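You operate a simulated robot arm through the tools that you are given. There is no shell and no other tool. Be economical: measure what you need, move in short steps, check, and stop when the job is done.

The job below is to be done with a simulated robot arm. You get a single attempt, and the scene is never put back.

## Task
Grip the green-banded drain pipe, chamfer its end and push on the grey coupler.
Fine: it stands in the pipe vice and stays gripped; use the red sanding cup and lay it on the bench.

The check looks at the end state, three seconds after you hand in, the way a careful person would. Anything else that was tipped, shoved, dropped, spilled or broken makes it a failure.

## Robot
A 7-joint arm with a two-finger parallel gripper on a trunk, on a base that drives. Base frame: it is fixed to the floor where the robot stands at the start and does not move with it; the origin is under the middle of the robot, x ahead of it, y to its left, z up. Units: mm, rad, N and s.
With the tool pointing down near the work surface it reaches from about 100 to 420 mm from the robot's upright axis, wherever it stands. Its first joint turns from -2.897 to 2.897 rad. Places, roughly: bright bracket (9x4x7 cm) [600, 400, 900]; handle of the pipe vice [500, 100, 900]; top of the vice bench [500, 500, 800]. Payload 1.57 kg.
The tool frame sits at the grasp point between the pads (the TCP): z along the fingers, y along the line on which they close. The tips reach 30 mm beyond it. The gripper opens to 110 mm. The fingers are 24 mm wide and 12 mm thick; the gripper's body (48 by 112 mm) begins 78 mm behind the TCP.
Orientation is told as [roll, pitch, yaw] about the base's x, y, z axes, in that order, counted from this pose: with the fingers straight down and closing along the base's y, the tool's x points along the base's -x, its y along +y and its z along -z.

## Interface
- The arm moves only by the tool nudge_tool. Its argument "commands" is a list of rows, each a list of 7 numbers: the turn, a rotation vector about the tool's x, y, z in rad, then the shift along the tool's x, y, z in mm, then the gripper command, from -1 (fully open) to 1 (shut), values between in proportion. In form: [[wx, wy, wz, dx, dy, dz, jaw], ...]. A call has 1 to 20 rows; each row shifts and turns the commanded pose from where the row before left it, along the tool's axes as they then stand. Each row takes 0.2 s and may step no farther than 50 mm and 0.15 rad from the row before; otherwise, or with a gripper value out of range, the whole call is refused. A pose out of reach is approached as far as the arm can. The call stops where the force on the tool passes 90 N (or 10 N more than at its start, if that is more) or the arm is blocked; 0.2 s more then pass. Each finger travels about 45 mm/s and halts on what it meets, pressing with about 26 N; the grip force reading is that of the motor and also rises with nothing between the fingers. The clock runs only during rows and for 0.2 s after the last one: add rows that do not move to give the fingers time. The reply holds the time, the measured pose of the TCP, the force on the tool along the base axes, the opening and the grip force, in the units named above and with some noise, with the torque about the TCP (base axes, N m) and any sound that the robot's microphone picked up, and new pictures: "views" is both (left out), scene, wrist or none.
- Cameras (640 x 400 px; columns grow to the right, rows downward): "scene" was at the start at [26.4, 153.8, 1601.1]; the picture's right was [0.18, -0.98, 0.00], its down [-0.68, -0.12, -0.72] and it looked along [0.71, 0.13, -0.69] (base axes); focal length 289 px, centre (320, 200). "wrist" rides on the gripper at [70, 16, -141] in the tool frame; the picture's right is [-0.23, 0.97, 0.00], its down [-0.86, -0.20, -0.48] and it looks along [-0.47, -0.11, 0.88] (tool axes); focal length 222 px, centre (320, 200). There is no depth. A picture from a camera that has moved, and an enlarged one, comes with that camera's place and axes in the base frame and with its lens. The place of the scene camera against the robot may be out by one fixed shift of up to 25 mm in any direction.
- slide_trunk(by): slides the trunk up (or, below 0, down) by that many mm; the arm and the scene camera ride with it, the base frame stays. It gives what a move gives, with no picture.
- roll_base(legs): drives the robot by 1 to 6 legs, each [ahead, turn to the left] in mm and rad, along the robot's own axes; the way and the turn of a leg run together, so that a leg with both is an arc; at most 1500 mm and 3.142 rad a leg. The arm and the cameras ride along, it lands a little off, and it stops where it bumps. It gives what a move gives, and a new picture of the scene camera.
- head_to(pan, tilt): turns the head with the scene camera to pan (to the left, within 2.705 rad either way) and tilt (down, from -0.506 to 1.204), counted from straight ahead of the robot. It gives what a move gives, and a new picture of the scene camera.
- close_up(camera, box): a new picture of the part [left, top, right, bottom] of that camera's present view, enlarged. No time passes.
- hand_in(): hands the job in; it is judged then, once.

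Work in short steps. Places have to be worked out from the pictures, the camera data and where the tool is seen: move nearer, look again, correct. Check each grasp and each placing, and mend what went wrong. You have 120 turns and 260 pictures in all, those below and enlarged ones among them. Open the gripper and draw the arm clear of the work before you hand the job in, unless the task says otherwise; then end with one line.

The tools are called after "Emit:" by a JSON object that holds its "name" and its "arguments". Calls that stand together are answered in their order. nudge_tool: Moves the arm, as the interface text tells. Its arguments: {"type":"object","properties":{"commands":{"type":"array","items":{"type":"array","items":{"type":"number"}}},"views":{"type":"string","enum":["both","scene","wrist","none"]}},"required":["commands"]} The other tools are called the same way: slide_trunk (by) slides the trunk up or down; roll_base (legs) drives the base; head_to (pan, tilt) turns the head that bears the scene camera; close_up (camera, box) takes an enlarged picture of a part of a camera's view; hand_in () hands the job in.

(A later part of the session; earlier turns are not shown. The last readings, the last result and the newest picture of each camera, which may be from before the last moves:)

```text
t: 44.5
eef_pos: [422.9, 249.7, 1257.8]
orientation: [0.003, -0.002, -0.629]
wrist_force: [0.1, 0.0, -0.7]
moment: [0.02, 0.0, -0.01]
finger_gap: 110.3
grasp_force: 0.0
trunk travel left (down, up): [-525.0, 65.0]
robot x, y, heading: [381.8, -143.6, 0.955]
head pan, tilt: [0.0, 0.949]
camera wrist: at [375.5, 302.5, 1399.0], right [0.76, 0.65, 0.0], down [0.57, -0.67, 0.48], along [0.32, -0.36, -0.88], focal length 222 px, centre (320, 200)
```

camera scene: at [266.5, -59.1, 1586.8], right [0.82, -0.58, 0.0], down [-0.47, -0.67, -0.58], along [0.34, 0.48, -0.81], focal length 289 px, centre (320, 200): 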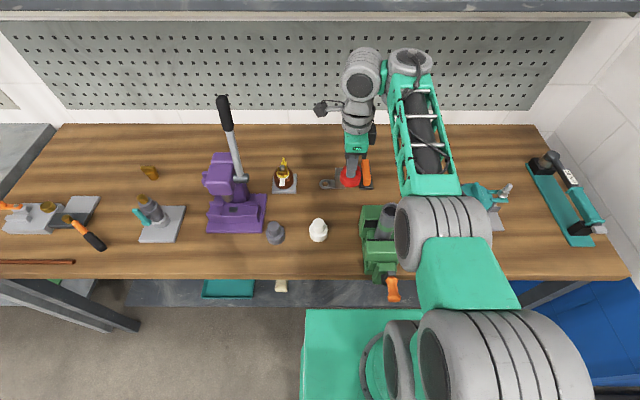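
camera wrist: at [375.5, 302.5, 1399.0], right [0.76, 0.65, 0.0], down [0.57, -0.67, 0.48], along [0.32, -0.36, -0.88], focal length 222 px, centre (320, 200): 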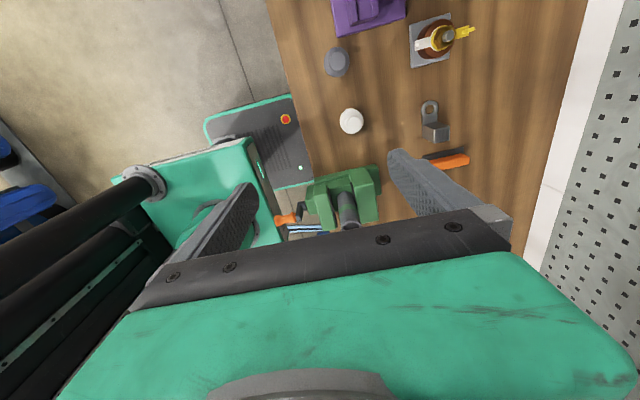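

Everything below the hand is clear. I lower the trunk by 150 first and check where the elbow is.

Emit:
{"name": "slide_trunk", "arguments": {"by": -150}}

Emit:
{"name": "head_to", "arguments": {"pan": -0.25, "tilt": 0.95}}

```text
t: 46.2
eef_pos: [423.2, 247.9, 1107.3]
orientation: [0.004, -0.003, -0.627]
wrist_force: [-0.2, 0.5, 1.0]
moment: [-0.02, 0.0, -0.01]
finger_gap: 109.9
grasp_force: 0.2
trunk travel left (down, up): [-375.0, 215.0]
robot x, y, heading: [380.0, -144.4, 0.958]
head pan, tilt: [0.0, 0.949]
```

```text
t: 47.0
eef_pos: [423.0, 249.0, 1107.0]
orientation: [0.003, -0.004, -0.628]
wrist_force: [0.0, -0.2, 0.2]
moment: [0.01, 0.01, 0.03]
finger_gap: 110.1
grasp_force: 0.1
trunk travel left (down, up): [-375.0, 215.0]
robot x, y, heading: [379.1, -142.9, 0.963]
head pan, tilt: [-0.25, 0.949]
camera scene: at [279.6, -71.4, 1436.8], right [0.65, -0.76, 0.0], down [-0.62, -0.53, -0.58], along [0.44, 0.38, -0.81], focal length 289 px, centre (320, 200)
```

scene: 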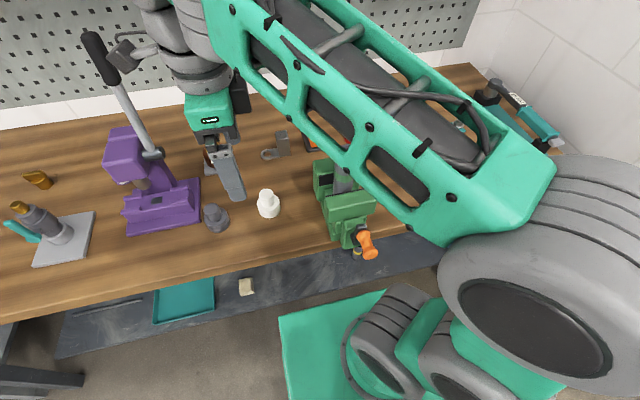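

The elbow stays high and clear. I enlarge the handle in this view.

Emit:
{"name": "close_up", "arguments": {"camera": "scene", "box": [290, 160, 410, 280]}}

```text
3.33 times, centred on (350, 220) of scene
camera zoom: at [279.6, -71.4, 1436.8], right [0.65, -0.76, 0.0], down [-0.62, -0.53, -0.58], along [0.44, 0.38, -0.81], focal length 962 px, centre (220, 133)
```

zoom: 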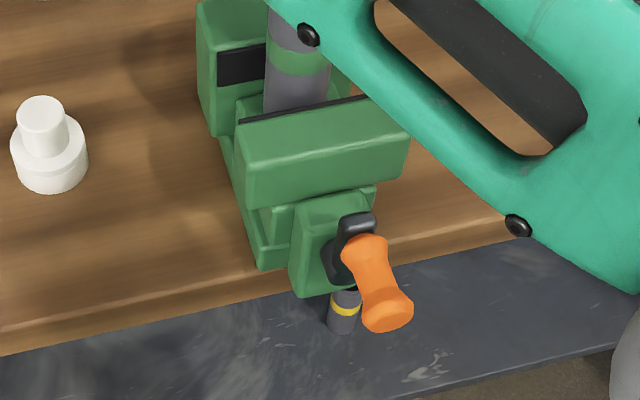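

Now it is clear: a crank arm points up and to the right from the screw hub, and the orange handle sticks out toward me parallel to the screw. I turn the tool back so the fingers close sideways, and look at the handle from above.

Emit:
{"name": "nudge_tool", "arguments": {"commands": [[0, 0, -0.15, 0, 0, 0, -1], [0, 0, -0.15, 0, 0, 0, -1], [0, 0, -0.15, 0, 0, 0, -1], [0, 0, -0.15, 0, 0, 0, -1], [0, 0, -0.15, 0, 0, 0, -1], [0, 0, -0.15, 0, 0, 0, -1], [0, 0, -0.15, 0, 0, 0, -1], [0, 0, -0.15, 0, 0, 0, -1], [0, 0, -0.15, 0, 0, 0, -1], [0, 0, -0.15, 0, 0, 0, -1], [0, 0, -0.085, 0, 0, 0, -1], [0, 0, 0, 30, -30, -10, -1], [0, 0, 0, 30, -30, -10, -1], [0, 0, 0, 30, -30, -10, -1], [0, 0, 0, 25, -40, 0, -1], [0, 0, 0, 10, -40, 0, -1], [0, 0, 0, 0, -20, 0, -1], [0, 0, 0, 0, 0, 0, -1]], "views": "wrist"}}

```text
t: 50.5
eef_pos: [458.6, 82.2, 1099.9]
orientation: [-0.031, 0.206, 1.2]
wrist_force: [0.1, 0.4, 0.8]
moment: [0.03, 0.0, 0.03]
finger_gap: 109.9
grasp_force: 0.0
trunk travel left (down, up): [-375.0, 215.0]
robot x, y, heading: [378.8, -142.6, 0.955]
head pan, tilt: [-0.25, 0.949]
stopped in row 17: the arm was blocked; the commanded pose is now the measured one
camera wrist: at [425.8, 53.8, 1252.0], right [-0.83, 0.56, -0.07], down [0.51, 0.81, 0.3], along [0.23, 0.21, -0.95], focal length 222 px, centre (320, 200)
```

wrist: 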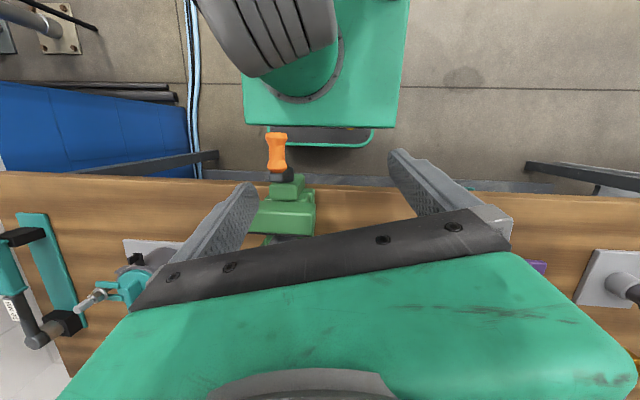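

The arm folds to its limit this close in. I back the base up 170 mm so the handle lies about 385 mm ahead.

Emit:
{"name": "roll_base", "arguments": {"legs": [[-170, 0]]}}

```text
t: 52.0
eef_pos: [358.5, -60.5, 1097.4]
orientation: [-0.027, 0.205, 1.201]
wrist_force: [0.7, 0.5, 0.7]
moment: [-0.02, 0.01, -0.03]
finger_gap: 110.2
grasp_force: 0.1
trunk travel left (down, up): [-375.0, 215.0]
robot x, y, heading: [279.1, -288.9, 0.959]
head pan, tilt: [-0.25, 0.949]
camera scene: at [177.5, -216.8, 1438.8], right [0.65, -0.76, 0.0], down [-0.62, -0.53, -0.58], along [0.44, 0.38, -0.81], focal length 289 px, centre (320, 200)
```

scene: 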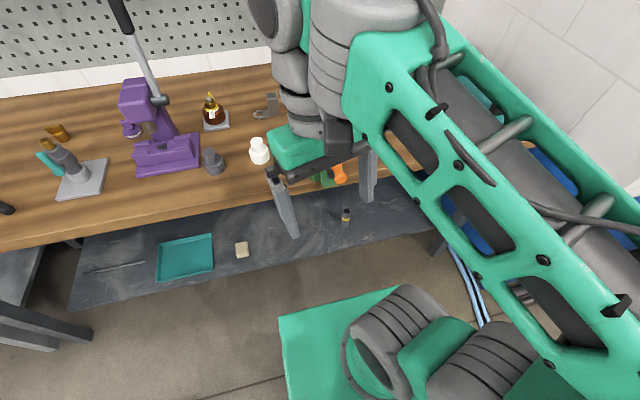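

I straighten the tool and move ahead to about 330 mm, still short of the handle and to its left.

Emit:
{"name": "nudge_tool", "arguments": {"commands": [[0, 0, 0, -30, 0, 0, -1], [-0.027, -0.1, 0, -30, 0, 0, -1], [0, -0.105, 0, -30, 0, 0, -1], [0, 0, 0.13, 0, -10, 0, -1], [0, 0, 0.113, 0, -10, 0, -1], [0, 0, 0, 0, 0, 0, -1]], "views": "wrist"}}

Emit:
{"name": "close_up", "arguments": {"camera": "wrist", "box": [200, 60, 440, 210]}}

```text
t: 53.4
eef_pos: [406.6, 13.4, 1080.6]
orientation: [-0.001, -0.002, 0.959]
wrist_force: [0.4, 0.5, 0.4]
moment: [0.0, -0.01, -0.01]
finger_gap: 109.8
grasp_force: 0.1
trunk travel left (down, up): [-375.0, 215.0]
robot x, y, heading: [281.0, -287.2, 0.96]
head pan, tilt: [-0.25, 0.949]
camera wrist: at [353.8, -33.9, 1221.9], right [-0.67, 0.75, 0.0], down [0.65, 0.58, 0.48], along [0.36, 0.32, -0.88], focal length 222 px, centre (320, 200)
```

wrist: 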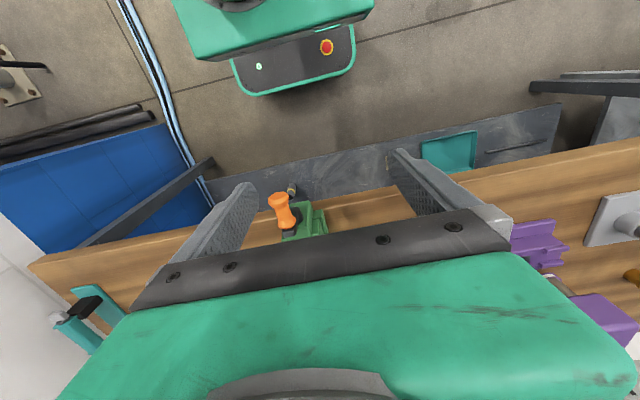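

```text
2.67 times, centred on (320, 135) of wrist
camera zoom: at [353.8, -33.9, 1221.9], right [-0.67, 0.75, 0.0], down [0.65, 0.58, 0.48], along [0.36, 0.32, -0.88], focal length 592 px, centre (320, 373)
```

zoom: 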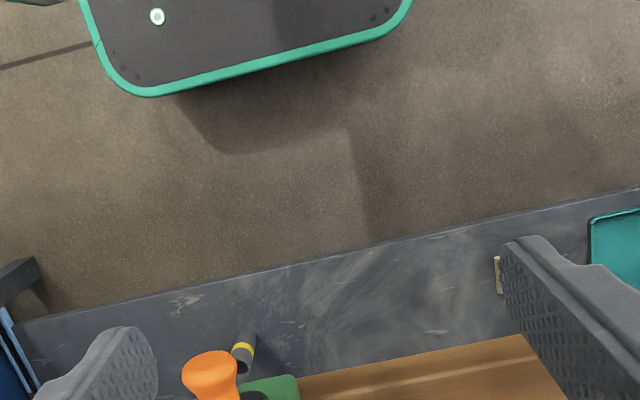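

The handle runs about 372–415 mm ahead of the robot at left≈1.5 and z≈973. The hub is about 36 mm below and slightly left of it. I bring the open fingers over the handle.

Emit:
{"name": "nudge_tool", "arguments": {"commands": [[0, 0, 0, -24, -23, 0, -1], [0, 0, 0, -24, -23, 0, -1], [0, 0, 0, -22, -22, 0, -1], [0, 0, 0, 0, 0, 35, -1], [0, 0, 0, 0, 0, 35, -0.6], [0, 0, 0, 0, 0, 0, -0.4], [0, 0, 0, 0, 0, 0, -0.4]], "views": "both"}}

```text
t: 55.0
eef_pos: [503.3, 29.8, 1012.3]
orientation: [-0.003, -0.001, 0.961]
wrist_force: [0.3, -0.3, 0.1]
moment: [-0.02, -0.03, 0.01]
finger_gap: 76.8
grasp_force: 0.0
trunk travel left (down, up): [-375.0, 215.0]
robot x, y, heading: [278.7, -287.3, 0.953]
head pan, tilt: [-0.25, 0.949]
camera scene: at [177.5, -216.9, 1436.8], right [0.65, -0.76, 0.0], down [-0.62, -0.53, -0.58], along [0.44, 0.38, -0.81], focal length 289 px, centre (320, 200)
camera wrist: at [448.7, -16.8, 1153.2], right [-0.67, 0.74, 0.0], down [0.65, 0.59, 0.48], along [0.36, 0.32, -0.88], focal length 222 px, centre (320, 200)
```

scene: 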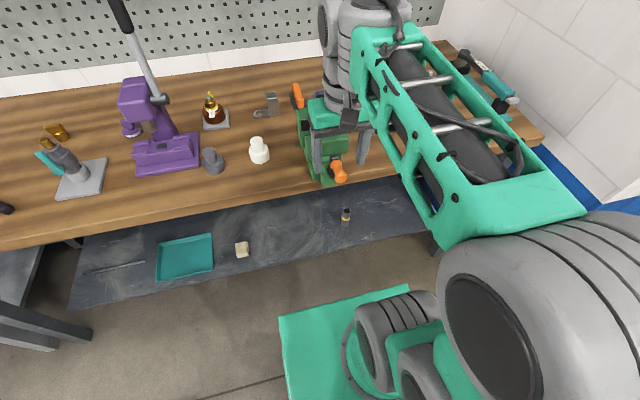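
wrist: 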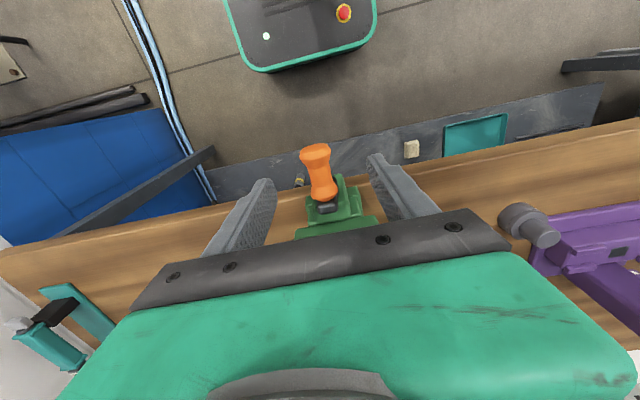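

The handle is centred between the fingers. I go down 37 mm and close on it.

Emit:
{"name": "nudge_tool", "arguments": {"commands": [[0, 0, 0, 0, 0, 20, -0.4], [0, 0, 0, 0, 0, 17, -0.4], [0, 0, 0, 0, 0, 0, 0.2], [0, 0, 0, 0, 0, 0, 0.6], [0, 0, 0, 0, 0, 0, 1], [0, 0, 0, 0, 0, 0, 1], [0, 0, 0, 0, 0, 0, 1], [0, 0, 0, 0, 0, 0, 1]], "views": "wrist"}}

Emit:
{"name": "close_up", "arguments": {"camera": "wrist", "box": [220, 110, 420, 240]}}

```text
t: 56.8
eef_pos: [502.8, 30.2, 972.9]
orientation: [0.0, -0.002, 0.957]
wrist_force: [6.2, -4.3, -1.2]
moment: [-0.04, -0.03, -0.01]
finger_gap: 28.4
grasp_force: 38.7
trunk travel left (down, up): [-375.0, 215.0]
robot x, y, heading: [278.8, -288.1, 0.958]
head pan, tilt: [-0.25, 0.949]
camera wrist: at [449.3, -17.4, 1113.7], right [-0.67, 0.75, 0.0], down [0.65, 0.58, 0.48], along [0.36, 0.32, -0.88], focal length 222 px, centre (320, 200)
```

wrist: 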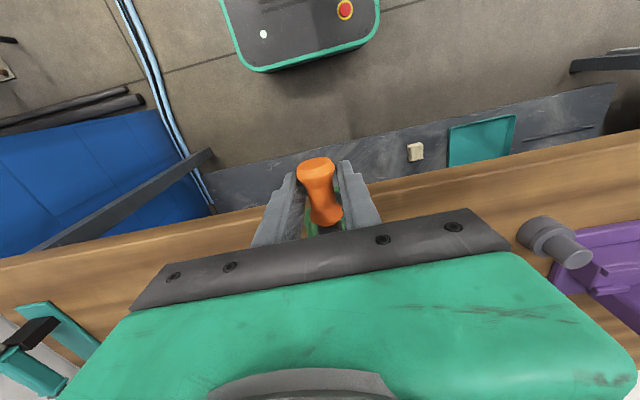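

```text
3.08 times, centred on (320, 175) of wrist
camera zoom: at [449.3, -17.4, 1113.7], right [-0.67, 0.75, 0.0], down [0.65, 0.58, 0.48], along [0.36, 0.32, -0.88], focal length 684 px, centre (320, 277)
```

zoom: 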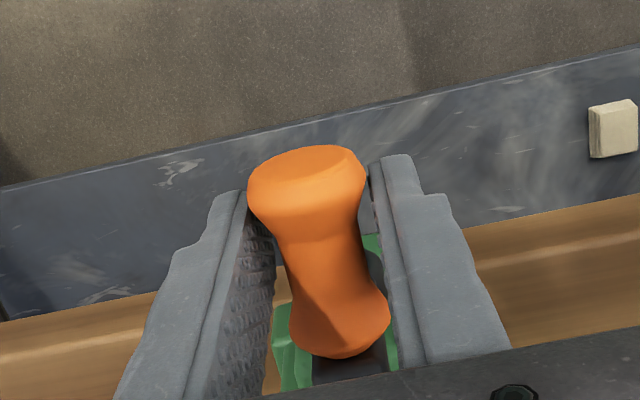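

I have the handle at a 28 mm gap. I start orbiting it clockwise as seen from the robot, watching the forces and the jaw.

Emit:
{"name": "nudge_tool", "arguments": {"commands": [[0, 0, 0, 0, -3, 1.2, 1], [0, 0, 0, 0, -3, 1.4, 1], [0, 0, 0, 0, -3, 1.6, 1], [0, 0, 0, 0, -2, 1.7, 1], [0, 0, 0, 0, 0, 0, 1]], "views": "wrist"}}

```text
t: 58.0
eef_pos: [511.6, 23.1, 971.3]
orientation: [-0.002, -0.012, 0.958]
wrist_force: [2.1, -14.7, 45.9]
moment: [-0.69, 0.38, 0.12]
finger_gap: 27.8
grasp_force: 38.0
trunk travel left (down, up): [-375.0, 215.0]
robot x, y, heading: [281.0, -286.6, 0.956]
head pan, tilt: [-0.25, 0.949]
camera wrist: at [458.0, -25.1, 1111.6], right [-0.67, 0.75, 0.0], down [0.65, 0.58, 0.49], along [0.36, 0.33, -0.87], focal length 222 px, centre (320, 200)
```

wrist: 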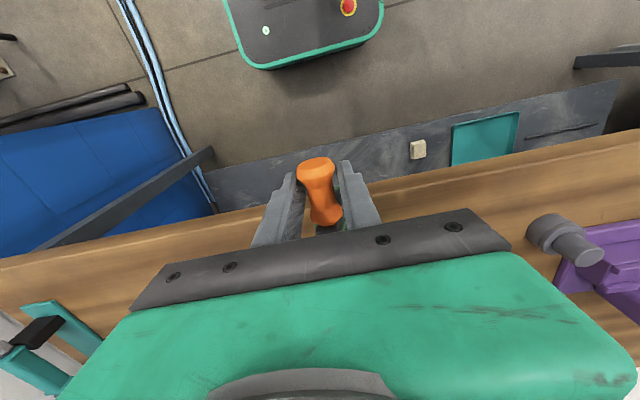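

The handle moved 11 mm right but hardly down, so it had been straight above the hub. I relieve the vertical strain and continue on the corrected circle.

Emit:
{"name": "nudge_tool", "arguments": {"commands": [[0, 0, 0, 0, 0, -4, 1], [0, 0, 0, 0, -3.5, 1.3, 1], [0, 0, 0, 0, -3.4, 1.6, 1], [0, 0, 0, 0, -3.2, 2, 1], [0, 0, 0, 0, 0, 0, 1]], "views": "none"}}

```text
t: 59.2
eef_pos: [520.9, 16.9, 967.2]
orientation: [0.0, -0.003, 0.957]
wrist_force: [8.1, -15.5, 28.7]
moment: [-0.32, 0.06, 0.13]
finger_gap: 28.4
grasp_force: 38.5
trunk travel left (down, up): [-375.0, 215.0]
robot x, y, heading: [279.1, -290.1, 0.956]
head pan, tilt: [-0.25, 0.949]
```

The path fits a circle of about 47 mm radius starting from the top. I continue on that.

Emit:
{"name": "nudge_tool", "arguments": {"commands": [[0, 0, 0, 0, -3.6, -0.5, 1], [0, 0, 0, 0, -3.4, 2.4, 1], [0, 0, 0, 0, -3.2, 2.7, 1], [0, 0, 0, 0, -2.9, 3.0, 1], [0, 0, 0, 0, 0, 0, 1]], "views": "wrist"}}

Emit:
{"name": "close_up", "arguments": {"camera": "scene", "box": [270, 80, 410, 200]}}

```text
t: 60.4
eef_pos: [529.8, 10.8, 956.7]
orientation: [0.001, 0.001, 0.962]
wrist_force: [-5.6, -5.8, -2.7]
moment: [-0.04, 0.05, 0.03]
finger_gap: 28.2
grasp_force: 38.2
trunk travel left (down, up): [-375.0, 215.0]
robot x, y, heading: [277.8, -289.5, 0.954]
head pan, tilt: [-0.25, 0.949]
camera wrist: at [477.0, -36.4, 1098.3], right [-0.67, 0.74, 0.0], down [0.65, 0.59, 0.48], along [0.36, 0.32, -0.88], focal length 222 px, centre (320, 200)
```

wrist: 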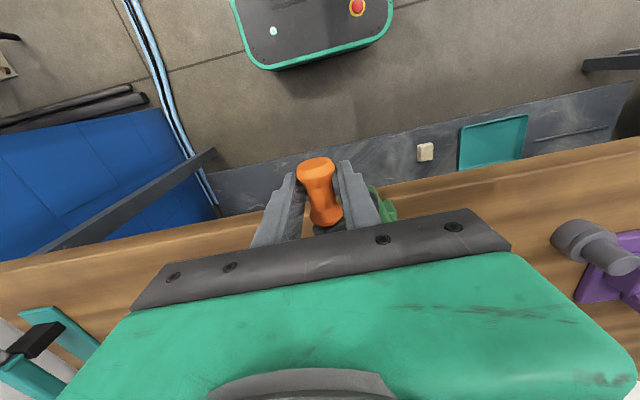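

```text
3.33 times, centred on (340, 140) of scene
camera zoom: at [176.9, -217.6, 1436.6], right [0.65, -0.76, 0.0], down [-0.62, -0.53, -0.58], along [0.44, 0.38, -0.81], focal length 962 px, centre (253, 400)
```

zoom: 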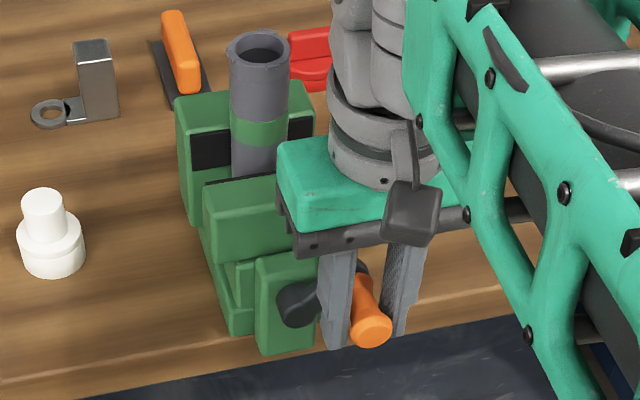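

The forces are nearly gone and the fit gives radius 42 with the handle at about 52° clockwise. I continue to the 3 o'clock position.

Emit:
{"name": "nudge_tool", "arguments": {"commands": [[0, 0, 0, 0, -2.1, 3.0, 1], [0, 0, 0, 0, -1.9, 3.15, 1], [0, 0, 0, 0, -1.6, 3.3, 1], [0, 0, 0, 0, -1.3, 3.4, 1], [0, 0, 0, 0, -1.0, 3.5, 1], [0, 0, 0, 0, -0.7, 3.6, 1], [0, 0, 0, 0, -0.4, 3.6, 1], [0, 0, 0, 0, 0, 3.6, 1], [0, 0, 0, 0, 0, 0, 1]], "views": "none"}}

Emit:
{"name": "close_up", "arguments": {"camera": "scene", "box": [270, 80, 410, 200]}}

```text
t: 62.4
eef_pos: [539.4, 3.6, 932.3]
orientation: [0.002, -0.003, 0.958]
wrist_force: [-0.4, -21.8, 2.7]
moment: [-0.24, 0.01, 0.03]
finger_gap: 28.3
grasp_force: 38.1
trunk travel left (down, up): [-375.0, 215.0]
robot x, y, heading: [277.8, -291.9, 0.961]
head pan, tilt: [-0.25, 0.949]
```

```text
3.33 times, centred on (340, 140) of scene
camera zoom: at [177.5, -219.3, 1437.0], right [0.65, -0.76, 0.0], down [-0.62, -0.53, -0.58], along [0.44, 0.38, -0.81], focal length 962 px, centre (253, 400)
```

zoom: 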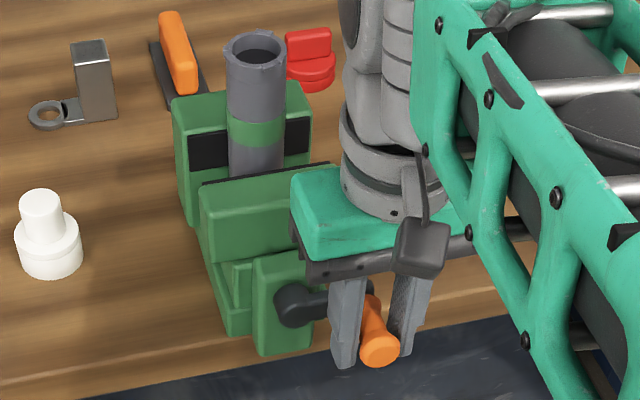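

The handle is at 3 o'clock. There is about 18 N along the screw axis that might be jaw travel, so I take a reference close-up of the jaws to compare with later.

Emit:
{"name": "close_up", "arguments": {"camera": "scene", "box": [315, 85, 375, 145]}}

Emit:
{"name": "nudge_tool", "arguments": {"commands": [[0, 0, 0, 0.5, 0.4, 3.6, 1], [0, 0, 0, 0.5, 0.7, 3.6, 1], [0, 0, 0, 0.5, 1.0, 3.5, 1], [0, 0, 0, 0.5, 1.3, 3.4, 1], [0, 0, 0, 0.5, 1.6, 3.3, 1], [0, 0, 0, 0.5, 1.9, 3.1, 1], [0, 0, 0, 0.5, 2.1, 3.0, 1], [0, 0, 0, 0.5, 2.4, 2.8, 1], [0, 0, 0, 0, 0, 0, 1]], "views": "none"}}

Emit:
{"name": "close_up", "arguments": {"camera": "scene", "box": [315, 85, 375, 145]}}

```text
6.67 times, centred on (345, 115) of scene
camera zoom: at [177.5, -219.3, 1437.0], right [0.65, -0.76, 0.0], down [-0.62, -0.53, -0.58], along [0.44, 0.38, -0.81], focal length 1924 px, centre (153, 767)
```

zoom: 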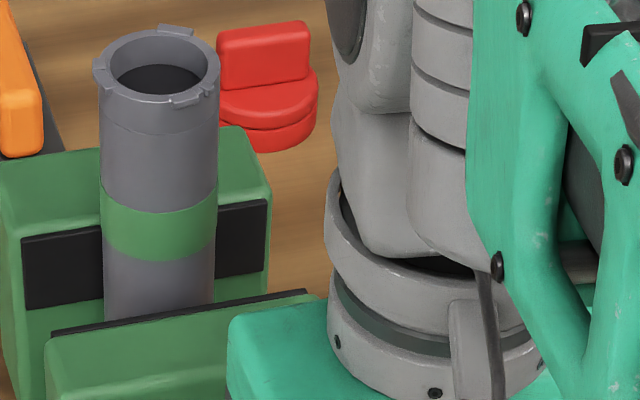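

```text
t: 64.4
eef_pos: [529.2, 11.1, 903.6]
orientation: [0.0, -0.001, 0.961]
wrist_force: [30.6, 8.4, -22.9]
moment: [0.28, -0.51, 0.58]
finger_gap: 26.7
grasp_force: 38.0
trunk travel left (down, up): [-375.0, 215.0]
robot x, y, heading: [281.7, -288.0, 0.956]
head pan, tilt: [-0.25, 0.949]
```

```text
6.67 times, centred on (345, 115) of scene
camera zoom: at [181.9, -215.5, 1437.0], right [0.65, -0.76, 0.0], down [-0.62, -0.53, -0.58], along [0.44, 0.38, -0.81], focal length 1924 px, centre (153, 767)
```

zoom: 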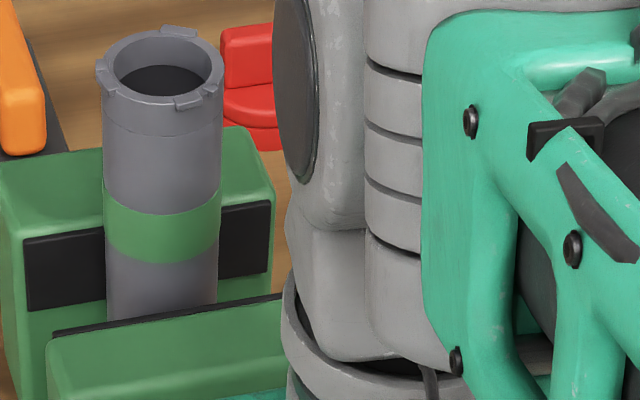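

Jaw movement per quarter turn is small. The forces say my circle is a bit too tight, so I refit it to radius 45 with the centre 45 mm below the start, remove the axial strain, and carry on to 6 o'clock.

Emit:
{"name": "nudge_tool", "arguments": {"commands": [[0, 0, 0, -1.2, -0.5, 4, 1], [0, 0, 0, -1.2, 0, 4, 1], [0, 0, 0, 0, 0.5, 3, 1], [0, 0, 0, 0, 3.1, 2.4, 1], [0, 0, 0, 0, 3.25, 2.1, 1], [0, 0, 0, 0, 3.4, 1.8, 1], [0, 0, 0, 0, 3.6, 1.5, 1], [0, 0, 0, 0, 0, 0, 1]], "views": "none"}}

Emit:
{"name": "close_up", "arguments": {"camera": "scene", "box": [270, 80, 410, 200]}}

```text
t: 66.2
eef_pos: [516.0, 20.8, 891.1]
orientation: [-0.004, -0.011, 0.961]
wrist_force: [-21.1, 5.6, 59.4]
moment: [-0.4, 0.56, -0.31]
finger_gap: 26.4
grasp_force: 37.9
trunk travel left (down, up): [-375.0, 215.0]
robot x, y, heading: [281.5, -286.4, 0.959]
head pan, tilt: [-0.25, 0.949]
```

```text
3.33 times, centred on (340, 140) of scene
camera zoom: at [173.6, -218.8, 1436.7], right [0.65, -0.76, 0.0], down [-0.62, -0.53, -0.58], along [0.44, 0.38, -0.81], focal length 962 px, centre (253, 400)
```

zoom: 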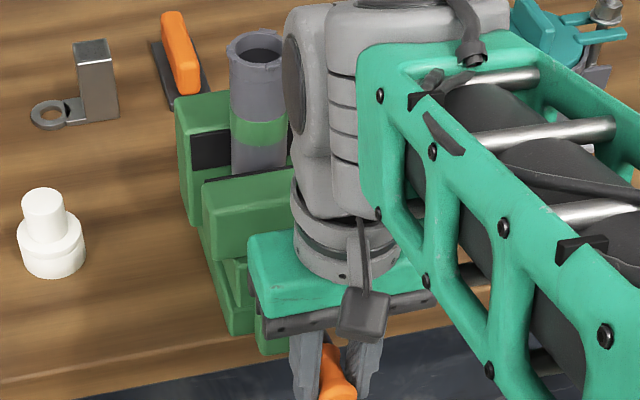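

Now the handle pushes inward, so I'm outside its circle. I ease up 4 mm and move through the bottom.

Emit:
{"name": "nudge_tool", "arguments": {"commands": [[0, 0, 0, 0, 1, -4, 1], [0, 0, 0, 0, 3.5, 0.6, 1], [0, 0, 0, 0, 3.6, 0.3, 1], [0, 0, 0, 0, 3.6, 0.0, 1], [0, 0, 0, 0, 3.6, -0.2, 1], [0, 0, 0, 0, 0, 0, 1]], "views": "none"}}

Emit:
{"name": "close_up", "arguments": {"camera": "scene", "box": [305, 85, 365, 145]}}

```text
t: 67.6
eef_pos: [504.8, 28.2, 888.7]
orientation: [-0.002, 0.004, 0.961]
wrist_force: [3.9, 4.0, -13.3]
moment: [0.54, -0.39, -0.37]
finger_gap: 26.4
grasp_force: 37.4
trunk travel left (down, up): [-375.0, 215.0]
robot x, y, heading: [279.1, -286.8, 0.953]
head pan, tilt: [-0.25, 0.949]
```

```text
6.67 times, centred on (335, 115) of scene
camera zoom: at [178.3, -216.0, 1436.4], right [0.65, -0.76, 0.0], down [-0.62, -0.53, -0.58], along [0.44, 0.38, -0.81], focal length 1924 px, centre (220, 767)
```

zoom: 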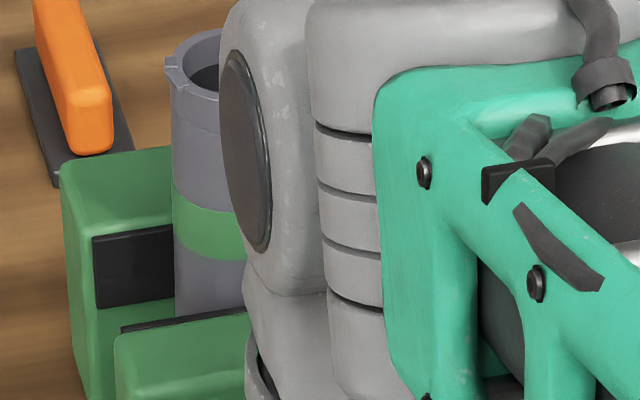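

The jaw-to-jaw offset in the picture has shrunk from 23 to 21 to 18 px, so clockwise tightens. I continue past 6 o'clock up the left side.

Emit:
{"name": "nudge_tool", "arguments": {"commands": [[0, 0, 0, 0, 3.7, -0.2, 1], [0, 0, 0, 0, 3.6, -0.6, 1], [0, 0, 0, 0, 3.6, -0.8, 1], [0, 0, 0, 0, 3.5, -1.1, 1], [0, 0, 0, 0, 3.4, -1.4, 1], [0, 0, 0, 0, 3.2, -1.7, 1], [0, 0, 0, 0, 0, 0, 1]], "views": "none"}}

Emit:
{"name": "close_up", "arguments": {"camera": "scene", "box": [295, 85, 355, 145]}}

```text
t: 69.2
eef_pos: [486.7, 42.3, 893.8]
orientation: [-0.002, 0.003, 0.961]
wrist_force: [-18.3, 20.8, -50.1]
moment: [0.67, -0.1, -0.31]
finger_gap: 26.4
grasp_force: 37.4
trunk travel left (down, up): [-375.0, 215.0]
robot x, y, heading: [279.7, -287.6, 0.963]
head pan, tilt: [-0.25, 0.949]
```

```text
6.67 times, centred on (325, 115) of scene
camera zoom: at [176.8, -212.8, 1436.2], right [0.65, -0.76, 0.0], down [-0.62, -0.53, -0.58], along [0.44, 0.38, -0.81], focal length 1924 px, centre (287, 767)
```

zoom: 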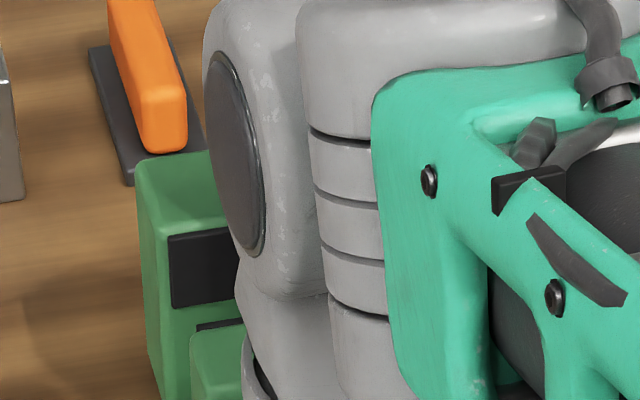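

I relieve the strain downward and continue up the left side.

Emit:
{"name": "nudge_tool", "arguments": {"commands": [[0, 0, 0, 0, 1.5, 3.5, 1], [0, 0, 0, 0, 3.2, -1.6, 1], [0, 0, 0, 0, 3.0, -2.0, 1], [0, 0, 0, 0, 2.8, -2.3, 1], [0, 0, 0, 0, 2.6, -2.6, 1], [0, 0, 0, 0, 2.3, -2.8, 1], [0, 0, 0, 0, 0, 0, 1]], "views": "none"}}

Emit:
{"name": "close_up", "arguments": {"camera": "scene", "box": [240, 80, 380, 200]}}

```text
t: 70.8
eef_pos: [475.3, 49.1, 904.2]
orientation: [-0.003, -0.004, 0.959]
wrist_force: [-5.3, -4.8, -1.2]
moment: [-0.24, 0.21, -0.05]
finger_gap: 26.3
grasp_force: 37.3
trunk travel left (down, up): [-375.0, 215.0]
robot x, y, heading: [280.0, -289.7, 0.955]
head pan, tilt: [-0.25, 0.949]
```

```text
3.33 times, centred on (310, 140) of scene
camera zoom: at [177.2, -217.3, 1436.9], right [0.65, -0.76, 0.0], down [-0.62, -0.53, -0.58], along [0.44, 0.38, -0.81], focal length 962 px, centre (353, 400)
```

zoom: 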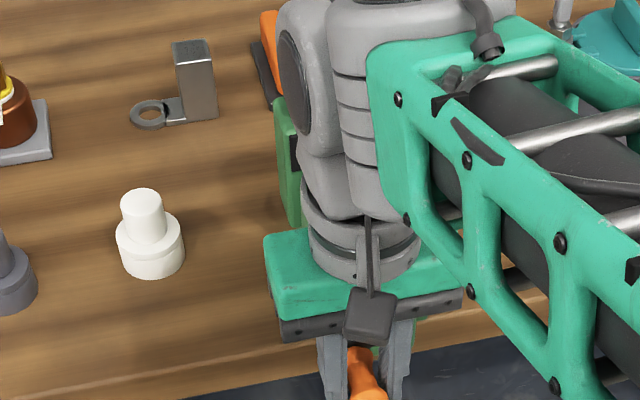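

The strain is low at about 233°. On to 9 o'clock.

Emit:
{"name": "nudge_tool", "arguments": {"commands": [[0, 0, 0, 0, 2.0, -3.1, 1], [0, 0, 0, 0, 1.8, -3.3, 1], [0, 0, 0, 0, 1.5, -3.4, 1], [0, 0, 0, 0, 1.2, -3.5, 1], [0, 0, 0, 0, 0.9, -3.6, 1], [0, 0, 0, 0, 0.6, -3.7, 1], [0, 0, 0, 0, 0.3, -3.7, 1], [0, 0, 0, 0, 0, 0, 1]], "views": "scene"}}

Emit:
{"name": "close_up", "arguments": {"camera": "scene", "box": [280, 85, 340, 145]}}

```text
t: 72.6
eef_pos: [466.6, 55.2, 928.9]
orientation: [-0.001, -0.002, 0.963]
wrist_force: [-13.1, 8.8, -3.0]
moment: [0.06, 0.22, 0.07]
finger_gap: 26.4
grasp_force: 37.4
trunk travel left (down, up): [-375.0, 215.0]
robot x, y, heading: [275.2, -290.3, 0.959]
head pan, tilt: [-0.25, 0.949]
camera scene: at [176.2, -215.6, 1436.7], right [0.65, -0.76, 0.0], down [-0.62, -0.53, -0.58], along [0.44, 0.38, -0.81], focal length 289 px, centre (320, 200)
```

scene: 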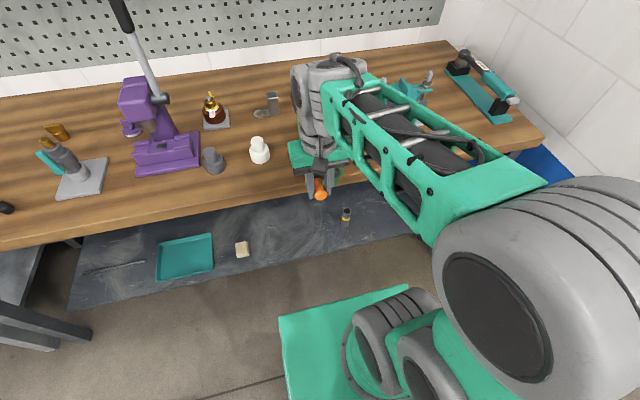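

```text
6.67 times, centred on (310, 115) of scene
camera zoom: at [176.2, -215.6, 1436.7], right [0.65, -0.76, 0.0], down [-0.62, -0.53, -0.58], along [0.44, 0.38, -0.81], focal length 1924 px, centre (387, 767)
```

zoom: 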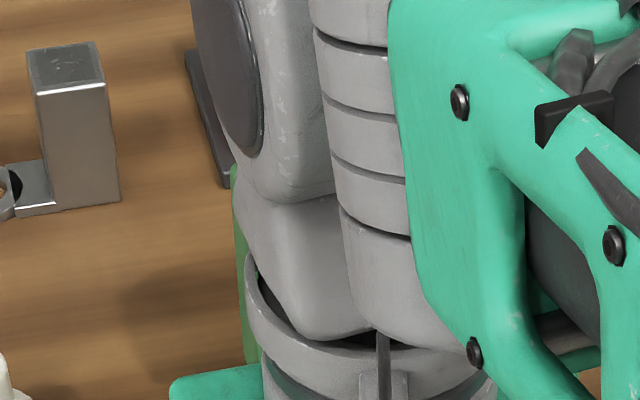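

About 268° turned with no hard resistance yet. I continue over the upper left.

Emit:
{"name": "nudge_tool", "arguments": {"commands": [[0, 0, 0, 0, 0.8, -3.7, 1], [0, 0, 0, 0, -0.4, -3.7, 1], [0, 0, 0, 0, -0.7, -3.65, 1], [0, 0, 0, 0, -1.0, -3.6, 1], [0, 0, 0, 0, -1.35, -3.5, 1], [0, 0, 0, 0, -1.7, -3.3, 1], [0, 0, 0, 0, -2.0, -3.2, 1], [0, 0, 0, 0, -2.2, -3.0, 1], [0, 0, 0, 0, 0, 0, 1]], "views": "none"}}

```text
t: 74.6
eef_pos: [474.2, 52.1, 957.0]
orientation: [-0.004, -0.004, 0.959]
wrist_force: [-19.6, 23.4, 21.6]
moment: [-0.01, 0.42, -0.13]
finger_gap: 26.5
grasp_force: 37.6
trunk travel left (down, up): [-375.0, 215.0]
robot x, y, heading: [276.1, -292.7, 0.96]
head pan, tilt: [-0.25, 0.949]
```

No drag yet, only radial misfit. I correct outward and carry on to the top.

Emit:
{"name": "nudge_tool", "arguments": {"commands": [[0, 0, 0, 0, 0, -4, 1], [0, 0, 0, 0, -2.5, -2.8, 1], [0, 0, 0, 0, -2.75, -2.5, 1], [0, 0, 0, 0, -3.0, -2.3, 1], [0, 0, 0, 0, -3.2, -2.0, 1], [0, 0, 0, 0, -3.35, -1.7, 1], [0, 0, 0, 0, -3.5, -1.4, 1], [0, 0, 0, 0, -3.6, -1.0, 1], [0, 0, 0, 0, 0, 0, 1]], "views": "none"}}

Emit:
{"name": "close_up", "arguments": {"camera": "scene", "box": [250, 60, 410, 200]}}

```text
t: 76.6
eef_pos: [491.6, 37.6, 975.5]
orientation: [-0.002, -0.005, 0.962]
wrist_force: [-8.0, 9.8, 37.4]
moment: [-0.49, 0.55, -0.05]
finger_gap: 26.4
grasp_force: 37.8
trunk travel left (down, up): [-375.0, 215.0]
robot x, y, heading: [274.1, -288.8, 0.966]
head pan, tilt: [-0.25, 0.949]
```

```text
2.86 times, centred on (330, 130) of scene
camera zoom: at [175.1, -217.0, 1436.9], right [0.65, -0.76, 0.0], down [-0.62, -0.53, -0.58], along [0.44, 0.38, -0.81], focal length 825 px, centre (291, 400)
```

zoom: 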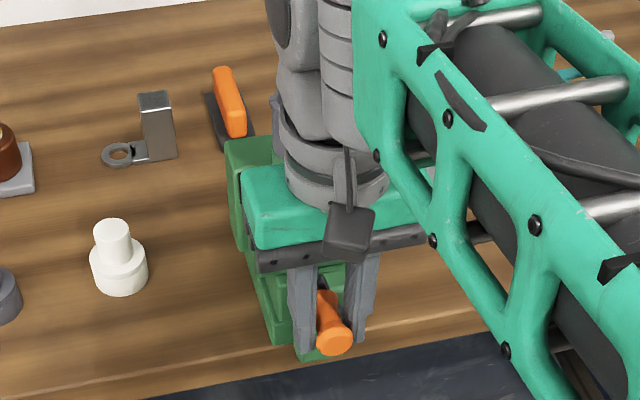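

I continue over the top; the vice should become visible again on the far side.

Emit:
{"name": "nudge_tool", "arguments": {"commands": [[0, 0, 0, 0, -3.6, -3.5, 1], [0, 0, 0, 0, -3.7, -0.6, 1], [0, 0, 0, 0, -3.75, -0.3, 1], [0, 0, 0, 0, -3.75, 0, 1], [0, 0, 0, 0, -3.7, 0.35, 1], [0, 0, 0, 0, -3.7, 0.7, 1], [0, 0, 0, 0, -3.6, 1.0, 1], [0, 0, 0, 0, -3.5, 1.3, 1], [0, 0, 0, 0, -3.4, 1.6, 1], [0, 0, 0, 0, 0, 0, 1]], "views": "none"}}

Emit:
{"name": "close_up", "arguments": {"camera": "scene", "box": [290, 80, 370, 160]}}

```text
t: 78.8
eef_pos: [520.0, 18.2, 971.3]
orientation: [-0.002, 0.002, 0.962]
wrist_force: [-2.5, 2.1, -5.8]
moment: [0.33, -0.18, -0.12]
finger_gap: 26.6
grasp_force: 36.5
trunk travel left (down, up): [-375.0, 215.0]
robot x, y, heading: [276.5, -289.3, 0.956]
head pan, tilt: [-0.25, 0.949]
```

```text
5.00 times, centred on (330, 120) of scene
camera zoom: at [177.0, -216.3, 1436.6], right [0.65, -0.76, 0.0], down [-0.62, -0.53, -0.58], along [0.44, 0.38, -0.81], focal length 1443 px, centre (270, 600)
```

zoom: 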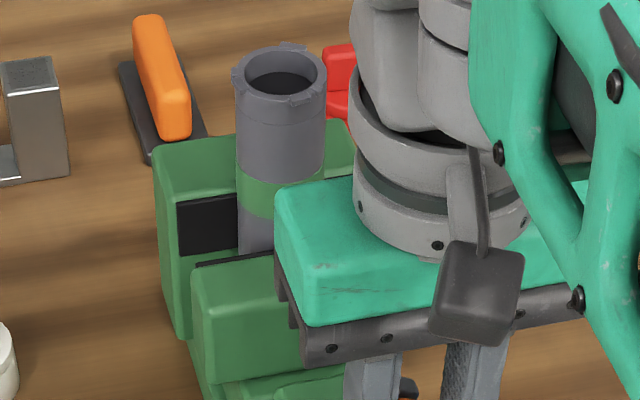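

The jaw offset is now down to the equivalent of 12 px. It's still closing and still no drag. I go around to 3 o'clock again.

Emit:
{"name": "nudge_tool", "arguments": {"commands": [[0, 0, 0, 0, -3.2, 1.9, 1], [0, 0, 0, 0, -3.0, 2.2, 1], [0, 0, 0, 0, -2.75, 2.5, 1], [0, 0, 0, 0, -2.5, 2.75, 1], [0, 0, 0, 0, -2.25, 3.0, 1], [0, 0, 0, 0, -2.0, 3.2, 1], [0, 0, 0, 0, -1.7, 3.35, 1], [0, 0, 0, 0, -1.35, 3.5, 1], [0, 0, 0, 0, 0, 0, 1]], "views": "none"}}

Emit:
{"name": "close_up", "arguments": {"camera": "scene", "box": [290, 80, 370, 160]}}

```text
t: 80.8
eef_pos: [535.9, 6.4, 950.3]
orientation: [-0.002, -0.001, 0.957]
wrist_force: [-6.4, -4.0, 0.3]
moment: [0.02, 0.04, -0.01]
finger_gap: 26.4
grasp_force: 37.2
trunk travel left (down, up): [-375.0, 215.0]
robot x, y, heading: [280.6, -288.1, 0.956]
head pan, tilt: [-0.25, 0.949]
```

```text
5.00 times, centred on (330, 120) of scene
camera zoom: at [176.3, -217.1, 1436.8], right [0.65, -0.76, 0.0], down [-0.62, -0.53, -0.58], along [0.44, 0.38, -0.81], focal length 1443 px, centre (270, 600)
```

zoom: 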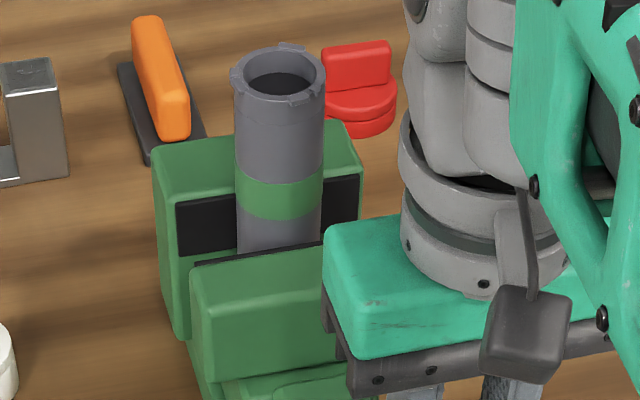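

Free motion still. I continue down the right side.

Emit:
{"name": "nudge_tool", "arguments": {"commands": [[0, 0, 0, 0, -1.2, 3.6, 1], [0, 0, 0, 0, -0.9, 3.7, 1], [0, 0, 0, 0, -0.5, 3.7, 1], [0, 0, 0, 0, 0, 3.75, 1], [0, 0, 0, 0, 0.35, 3.7, 1], [0, 0, 0, 0, 0.7, 3.7, 1], [0, 0, 0, 0, 1.0, 3.6, 1], [0, 0, 0, 0, 1.35, 3.5, 1], [0, 0, 0, 0, 1.7, 3.35, 1], [0, 0, 0, 0, 2.0, 3.2, 1], [0, 0, 0, 0, 0, 0, 1]], "views": "none"}}

Emit:
{"name": "close_up", "arguments": {"camera": "scene", "box": [290, 80, 370, 160]}}

```text
t: 83.2
eef_pos: [535.1, 7.4, 912.9]
orientation: [0.002, 0.003, 0.957]
wrist_force: [27.1, -28.3, -22.0]
moment: [0.03, -0.54, 0.2]
finger_gap: 26.3
grasp_force: 37.1
trunk travel left (down, up): [-375.0, 215.0]
robot x, y, heading: [275.7, -289.8, 0.955]
head pan, tilt: [-0.25, 0.949]
```

```text
5.00 times, centred on (330, 120) of scene
camera zoom: at [181.1, -218.8, 1437.0], right [0.65, -0.76, 0.0], down [-0.62, -0.53, -0.58], along [0.44, 0.38, -0.81], focal length 1443 px, centre (270, 600)
```

zoom: 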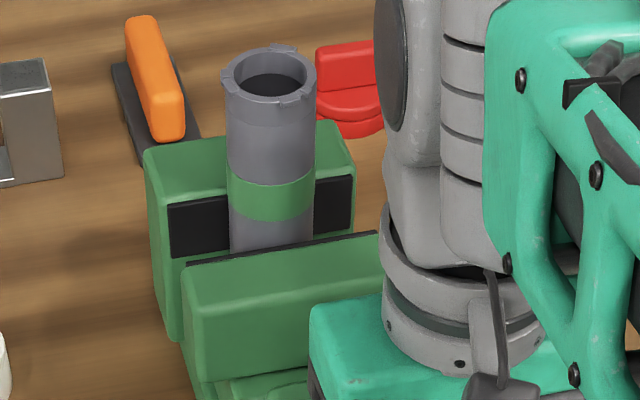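

Again only radial misfit. I correct outward and continue to the bottom.

Emit:
{"name": "nudge_tool", "arguments": {"commands": [[0, 0, 0, 0, -1, 3.5, 1], [0, 0, 0, 0, 1.0, 3.2, 1], [0, 0, 0, 0, 2.3, 3.0, 1], [0, 0, 0, 0, 2.5, 2.75, 1], [0, 0, 0, 0, 2.75, 2.5, 1], [0, 0, 0, 0, 3.0, 2.2, 1], [0, 0, 0, 0, 3.2, 1.7, 1], [0, 0, 0, 0, 3.4, 1.2, 1], [0, 0, 0, 0, 3.5, 0.8, 1], [0, 0, 0, 0, 3.6, 0.4, 1], [0, 0, 0, 0, 0, 0, 1]], "views": "none"}}

Emit:
{"name": "close_up", "arguments": {"camera": "scene", "box": [290, 80, 370, 160]}}

```text
t: 85.6
eef_pos: [513.5, 22.9, 889.9]
orientation: [0.002, 0.003, 0.958]
wrist_force: [0.9, -13.6, -26.2]
moment: [0.39, -0.41, 0.0]
finger_gap: 26.3
grasp_force: 36.9
trunk travel left (down, up): [-375.0, 215.0]
robot x, y, heading: [276.4, -289.2, 0.958]
head pan, tilt: [-0.25, 0.949]
```

```text
5.00 times, centred on (330, 120) of scene
camera zoom: at [178.3, -217.2, 1436.7], right [0.65, -0.76, 0.0], down [-0.62, -0.53, -0.58], along [0.44, 0.38, -0.81], focal length 1443 px, centre (270, 600)
```

zoom: 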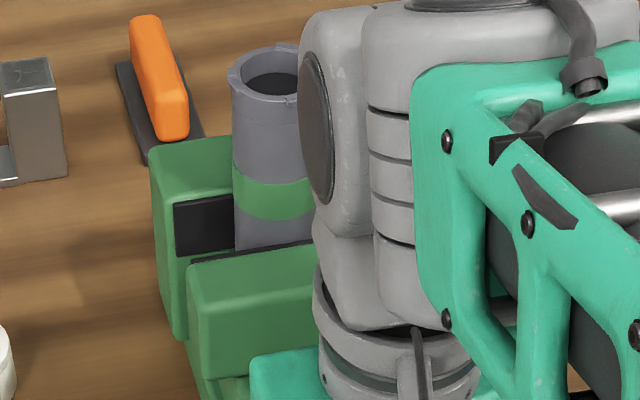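

Still closing, about 5–6 px now. I continue through the bottom and up the left.

Emit:
{"name": "nudge_tool", "arguments": {"commands": [[0, 0, 0, 0, 3.6, 1.8, 1], [0, 0, 0, 0, 3.7, 1.5, 1], [0, 0, 0, 0, 3.7, 0.3, 1], [0, 0, 0, 0, 3.75, 0, 1], [0, 0, 0, 0, 3.7, -0.35, 1], [0, 0, 0, 0, 3.65, -0.5, 1], [0, 0, 0, 0, 3.6, -0.7, 1], [0, 0, 0, 0, 3.5, -1.0, 1], [0, 0, 0, 0, 3.35, -1.4, 1], [0, 0, 0, 0, 0, 0, 1]], "views": "none"}}

Emit:
{"name": "close_up", "arguments": {"camera": "scene", "box": [290, 80, 370, 160]}}

```text
t: 87.8
eef_pos: [484.7, 42.3, 894.0]
orientation: [-0.002, -0.004, 0.961]
wrist_force: [-9.2, -9.6, -5.5]
moment: [-0.3, 0.26, 0.17]
finger_gap: 26.5
grasp_force: 37.2
trunk travel left (down, up): [-375.0, 215.0]
robot x, y, heading: [277.4, -286.4, 0.958]
head pan, tilt: [-0.25, 0.949]
```

```text
5.00 times, centred on (330, 120) of scene
camera zoom: at [176.5, -217.5, 1436.9], right [0.65, -0.76, 0.0], down [-0.62, -0.53, -0.58], along [0.44, 0.38, -0.81], focal length 1443 px, centre (270, 600)
```

zoom: 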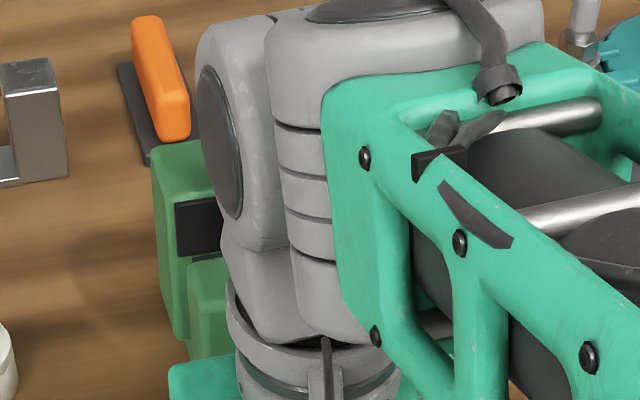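

Still closing, 3–4 px. Further up the left side.

Emit:
{"name": "nudge_tool", "arguments": {"commands": [[0, 0, 0, 0, 3.0, -1.8, 1], [0, 0, 0, 0, 2.8, -2.2, 1], [0, 0, 0, 0, 2.6, -2.6, 1], [0, 0, 0, 0, 2.3, -2.8, 1], [0, 0, 0, 0, 2.0, -3.1, 1], [0, 0, 0, 0, 1.8, -3.3, 1], [0, 0, 0, 0, 1.5, -3.4, 1], [0, 0, 0, 0, 1.2, -3.5, 1], [0, 0, 0, 0, 0.9, -3.6, 1], [0, 0, 0, 0, 0.6, -3.7, 1], [0, 0, 0, 0, 0.5, -3.7, 1], [0, 0, 0, 0, 0, 0, 1]], "views": "none"}}

```text
t: 90.4
eef_pos: [467.0, 55.0, 928.3]
orientation: [-0.004, -0.002, 0.96]
wrist_force: [-30.4, 21.0, -5.0]
moment: [0.11, 0.44, -0.34]
finger_gap: 26.6
grasp_force: 36.8
trunk travel left (down, up): [-375.0, 215.0]
robot x, y, heading: [273.1, -288.4, 0.96]
head pan, tilt: [-0.25, 0.949]
```

No drag yet. I continue over the upper left to the top.

Emit:
{"name": "nudge_tool", "arguments": {"commands": [[0, 0, 0, 0, 2.2, -3.7, 1], [0, 0, 0, 0, -0.2, -3.7, 1], [0, 0, 0, 0, -0.7, -3.65, 1], [0, 0, 0, 0, -1.0, -3.6, 1], [0, 0, 0, 0, -1.35, -3.6, 1], [0, 0, 0, 0, -1.7, -3.5, 1], [0, 0, 0, 0, -2.0, -3.4, 1], [0, 0, 0, 0, -2.2, -3.3, 1], [0, 0, 0, 0, -2.5, -3.0, 1], [0, 0, 0, 0, -2.75, -2.7, 1], [0, 0, 0, 0, -3.0, -2.4, 1], [0, 0, 0, 0, -3.2, -2.0, 1], [0, 0, 0, 0, -3.35, -1.7, 1], [0, 0, 0, 0, 0, 0, 1]], "views": "none"}}

```text
t: 93.4
eef_pos: [486.4, 41.0, 971.9]
orientation: [-0.002, -0.012, 0.958]
wrist_force: [-20.9, 18.0, 54.7]
moment: [-0.27, 0.57, -0.34]
finger_gap: 26.7
grasp_force: 38.0
trunk travel left (down, up): [-375.0, 215.0]
robot x, y, heading: [281.9, -287.3, 0.962]
head pan, tilt: [-0.25, 0.949]
```

The force is mostly radial, so I raise 4 mm and go over the top.

Emit:
{"name": "nudge_tool", "arguments": {"commands": [[0, 0, 0, 0, 0, -4.5, 1], [0, 0, 0, 0, -3.5, -1.5, 1], [0, 0, 0, 0, -3.6, -1.2, 1], [0, 0, 0, 0, -3.7, -0.8, 1], [0, 0, 0, 0, -3.75, -0.3, 1], [0, 0, 0, 0, -3.75, 0, 1], [0, 0, 0, 0, -3.7, 0.35, 1], [0, 0, 0, 0, -3.7, 0.7, 1], [0, 0, 0, 0, -3.6, 1.0, 1], [0, 0, 0, 0, -3.5, 1.3, 1], [0, 0, 0, 0, 0, 0, 1]], "views": "none"}}

Emit:
{"name": "close_up", "arguments": {"camera": "scene", "box": [290, 80, 370, 160]}}

```text
t: 95.8
eef_pos: [515.4, 20.4, 973.8]
orientation: [-0.001, -0.001, 0.96]
wrist_force: [6.3, 3.6, 30.5]
moment: [0.04, -0.1, -0.1]
finger_gap: 26.5
grasp_force: 37.6
trunk travel left (down, up): [-375.0, 215.0]
robot x, y, heading: [276.8, -284.5, 0.961]
head pan, tilt: [-0.25, 0.949]
```

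```text
5.00 times, centred on (330, 120) of scene
camera zoom: at [176.5, -217.2, 1436.9], right [0.65, -0.76, 0.0], down [-0.62, -0.53, -0.58], along [0.44, 0.38, -0.81], focal length 1443 px, centre (270, 600)
```

zoom: 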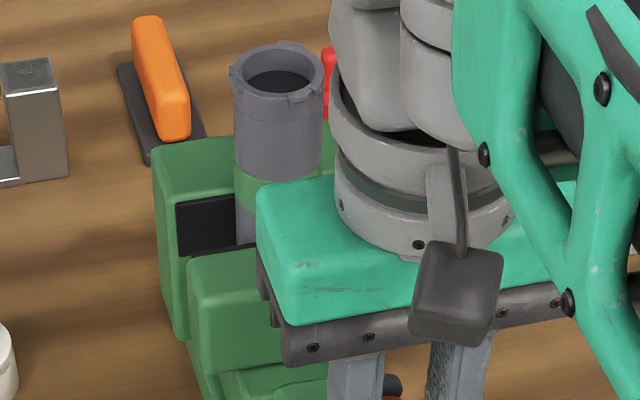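

The jaws have come in about 8 mm in all and the pipe still hasn't moved. I continue tightening to 3 o'clock and beyond.

Emit:
{"name": "nudge_tool", "arguments": {"commands": [[0, 0, 0, 0, -3.4, 0.5, 1], [0, 0, 0, 0, -3.2, 1.5, 1], [0, 0, 0, 0, -3.0, 2.2, 1], [0, 0, 0, 0, -2.75, 2.5, 1], [0, 0, 0, 0, -2.5, 2.75, 1], [0, 0, 0, 0, -2.25, 3.0, 1], [0, 0, 0, 0, -2.0, 3.2, 1], [0, 0, 0, 0, -1.7, 3.35, 1], [0, 0, 0, 0, -1.35, 3.5, 1], [0, 0, 0, 0, -1.2, 3.6, 1], [0, 0, 0, 0, -0.8, 3.7, 1], [0, 0, 0, 0, 0, 0, 1]], "views": "none"}}

Emit:
{"name": "close_up", "arguments": {"camera": "scene", "box": [290, 80, 370, 160]}}

```text
t: 98.4
eef_pos: [538.4, 4.8, 941.4]
orientation: [0.001, -0.004, 0.957]
wrist_force: [46.1, -21.3, 22.1]
moment: [-0.21, -0.52, 0.53]
finger_gap: 26.4
grasp_force: 37.5
trunk travel left (down, up): [-375.0, 215.0]
robot x, y, heading: [278.7, -286.2, 0.955]
head pan, tilt: [-0.25, 0.949]
```

```text
5.00 times, centred on (330, 120) of scene
camera zoom: at [181.6, -219.5, 1437.4], right [0.65, -0.76, 0.0], down [-0.62, -0.53, -0.58], along [0.44, 0.38, -0.81], focal length 1443 px, centre (270, 600)
```

zoom: 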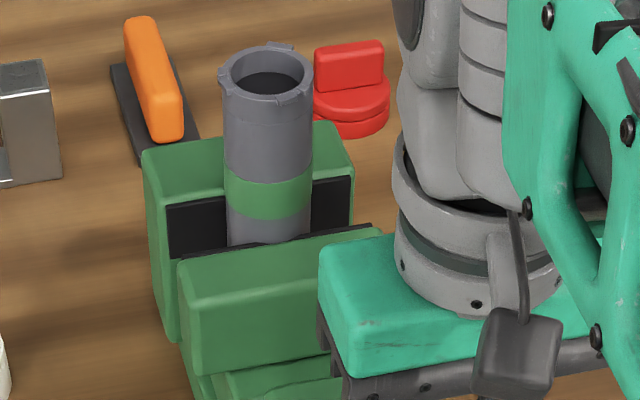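

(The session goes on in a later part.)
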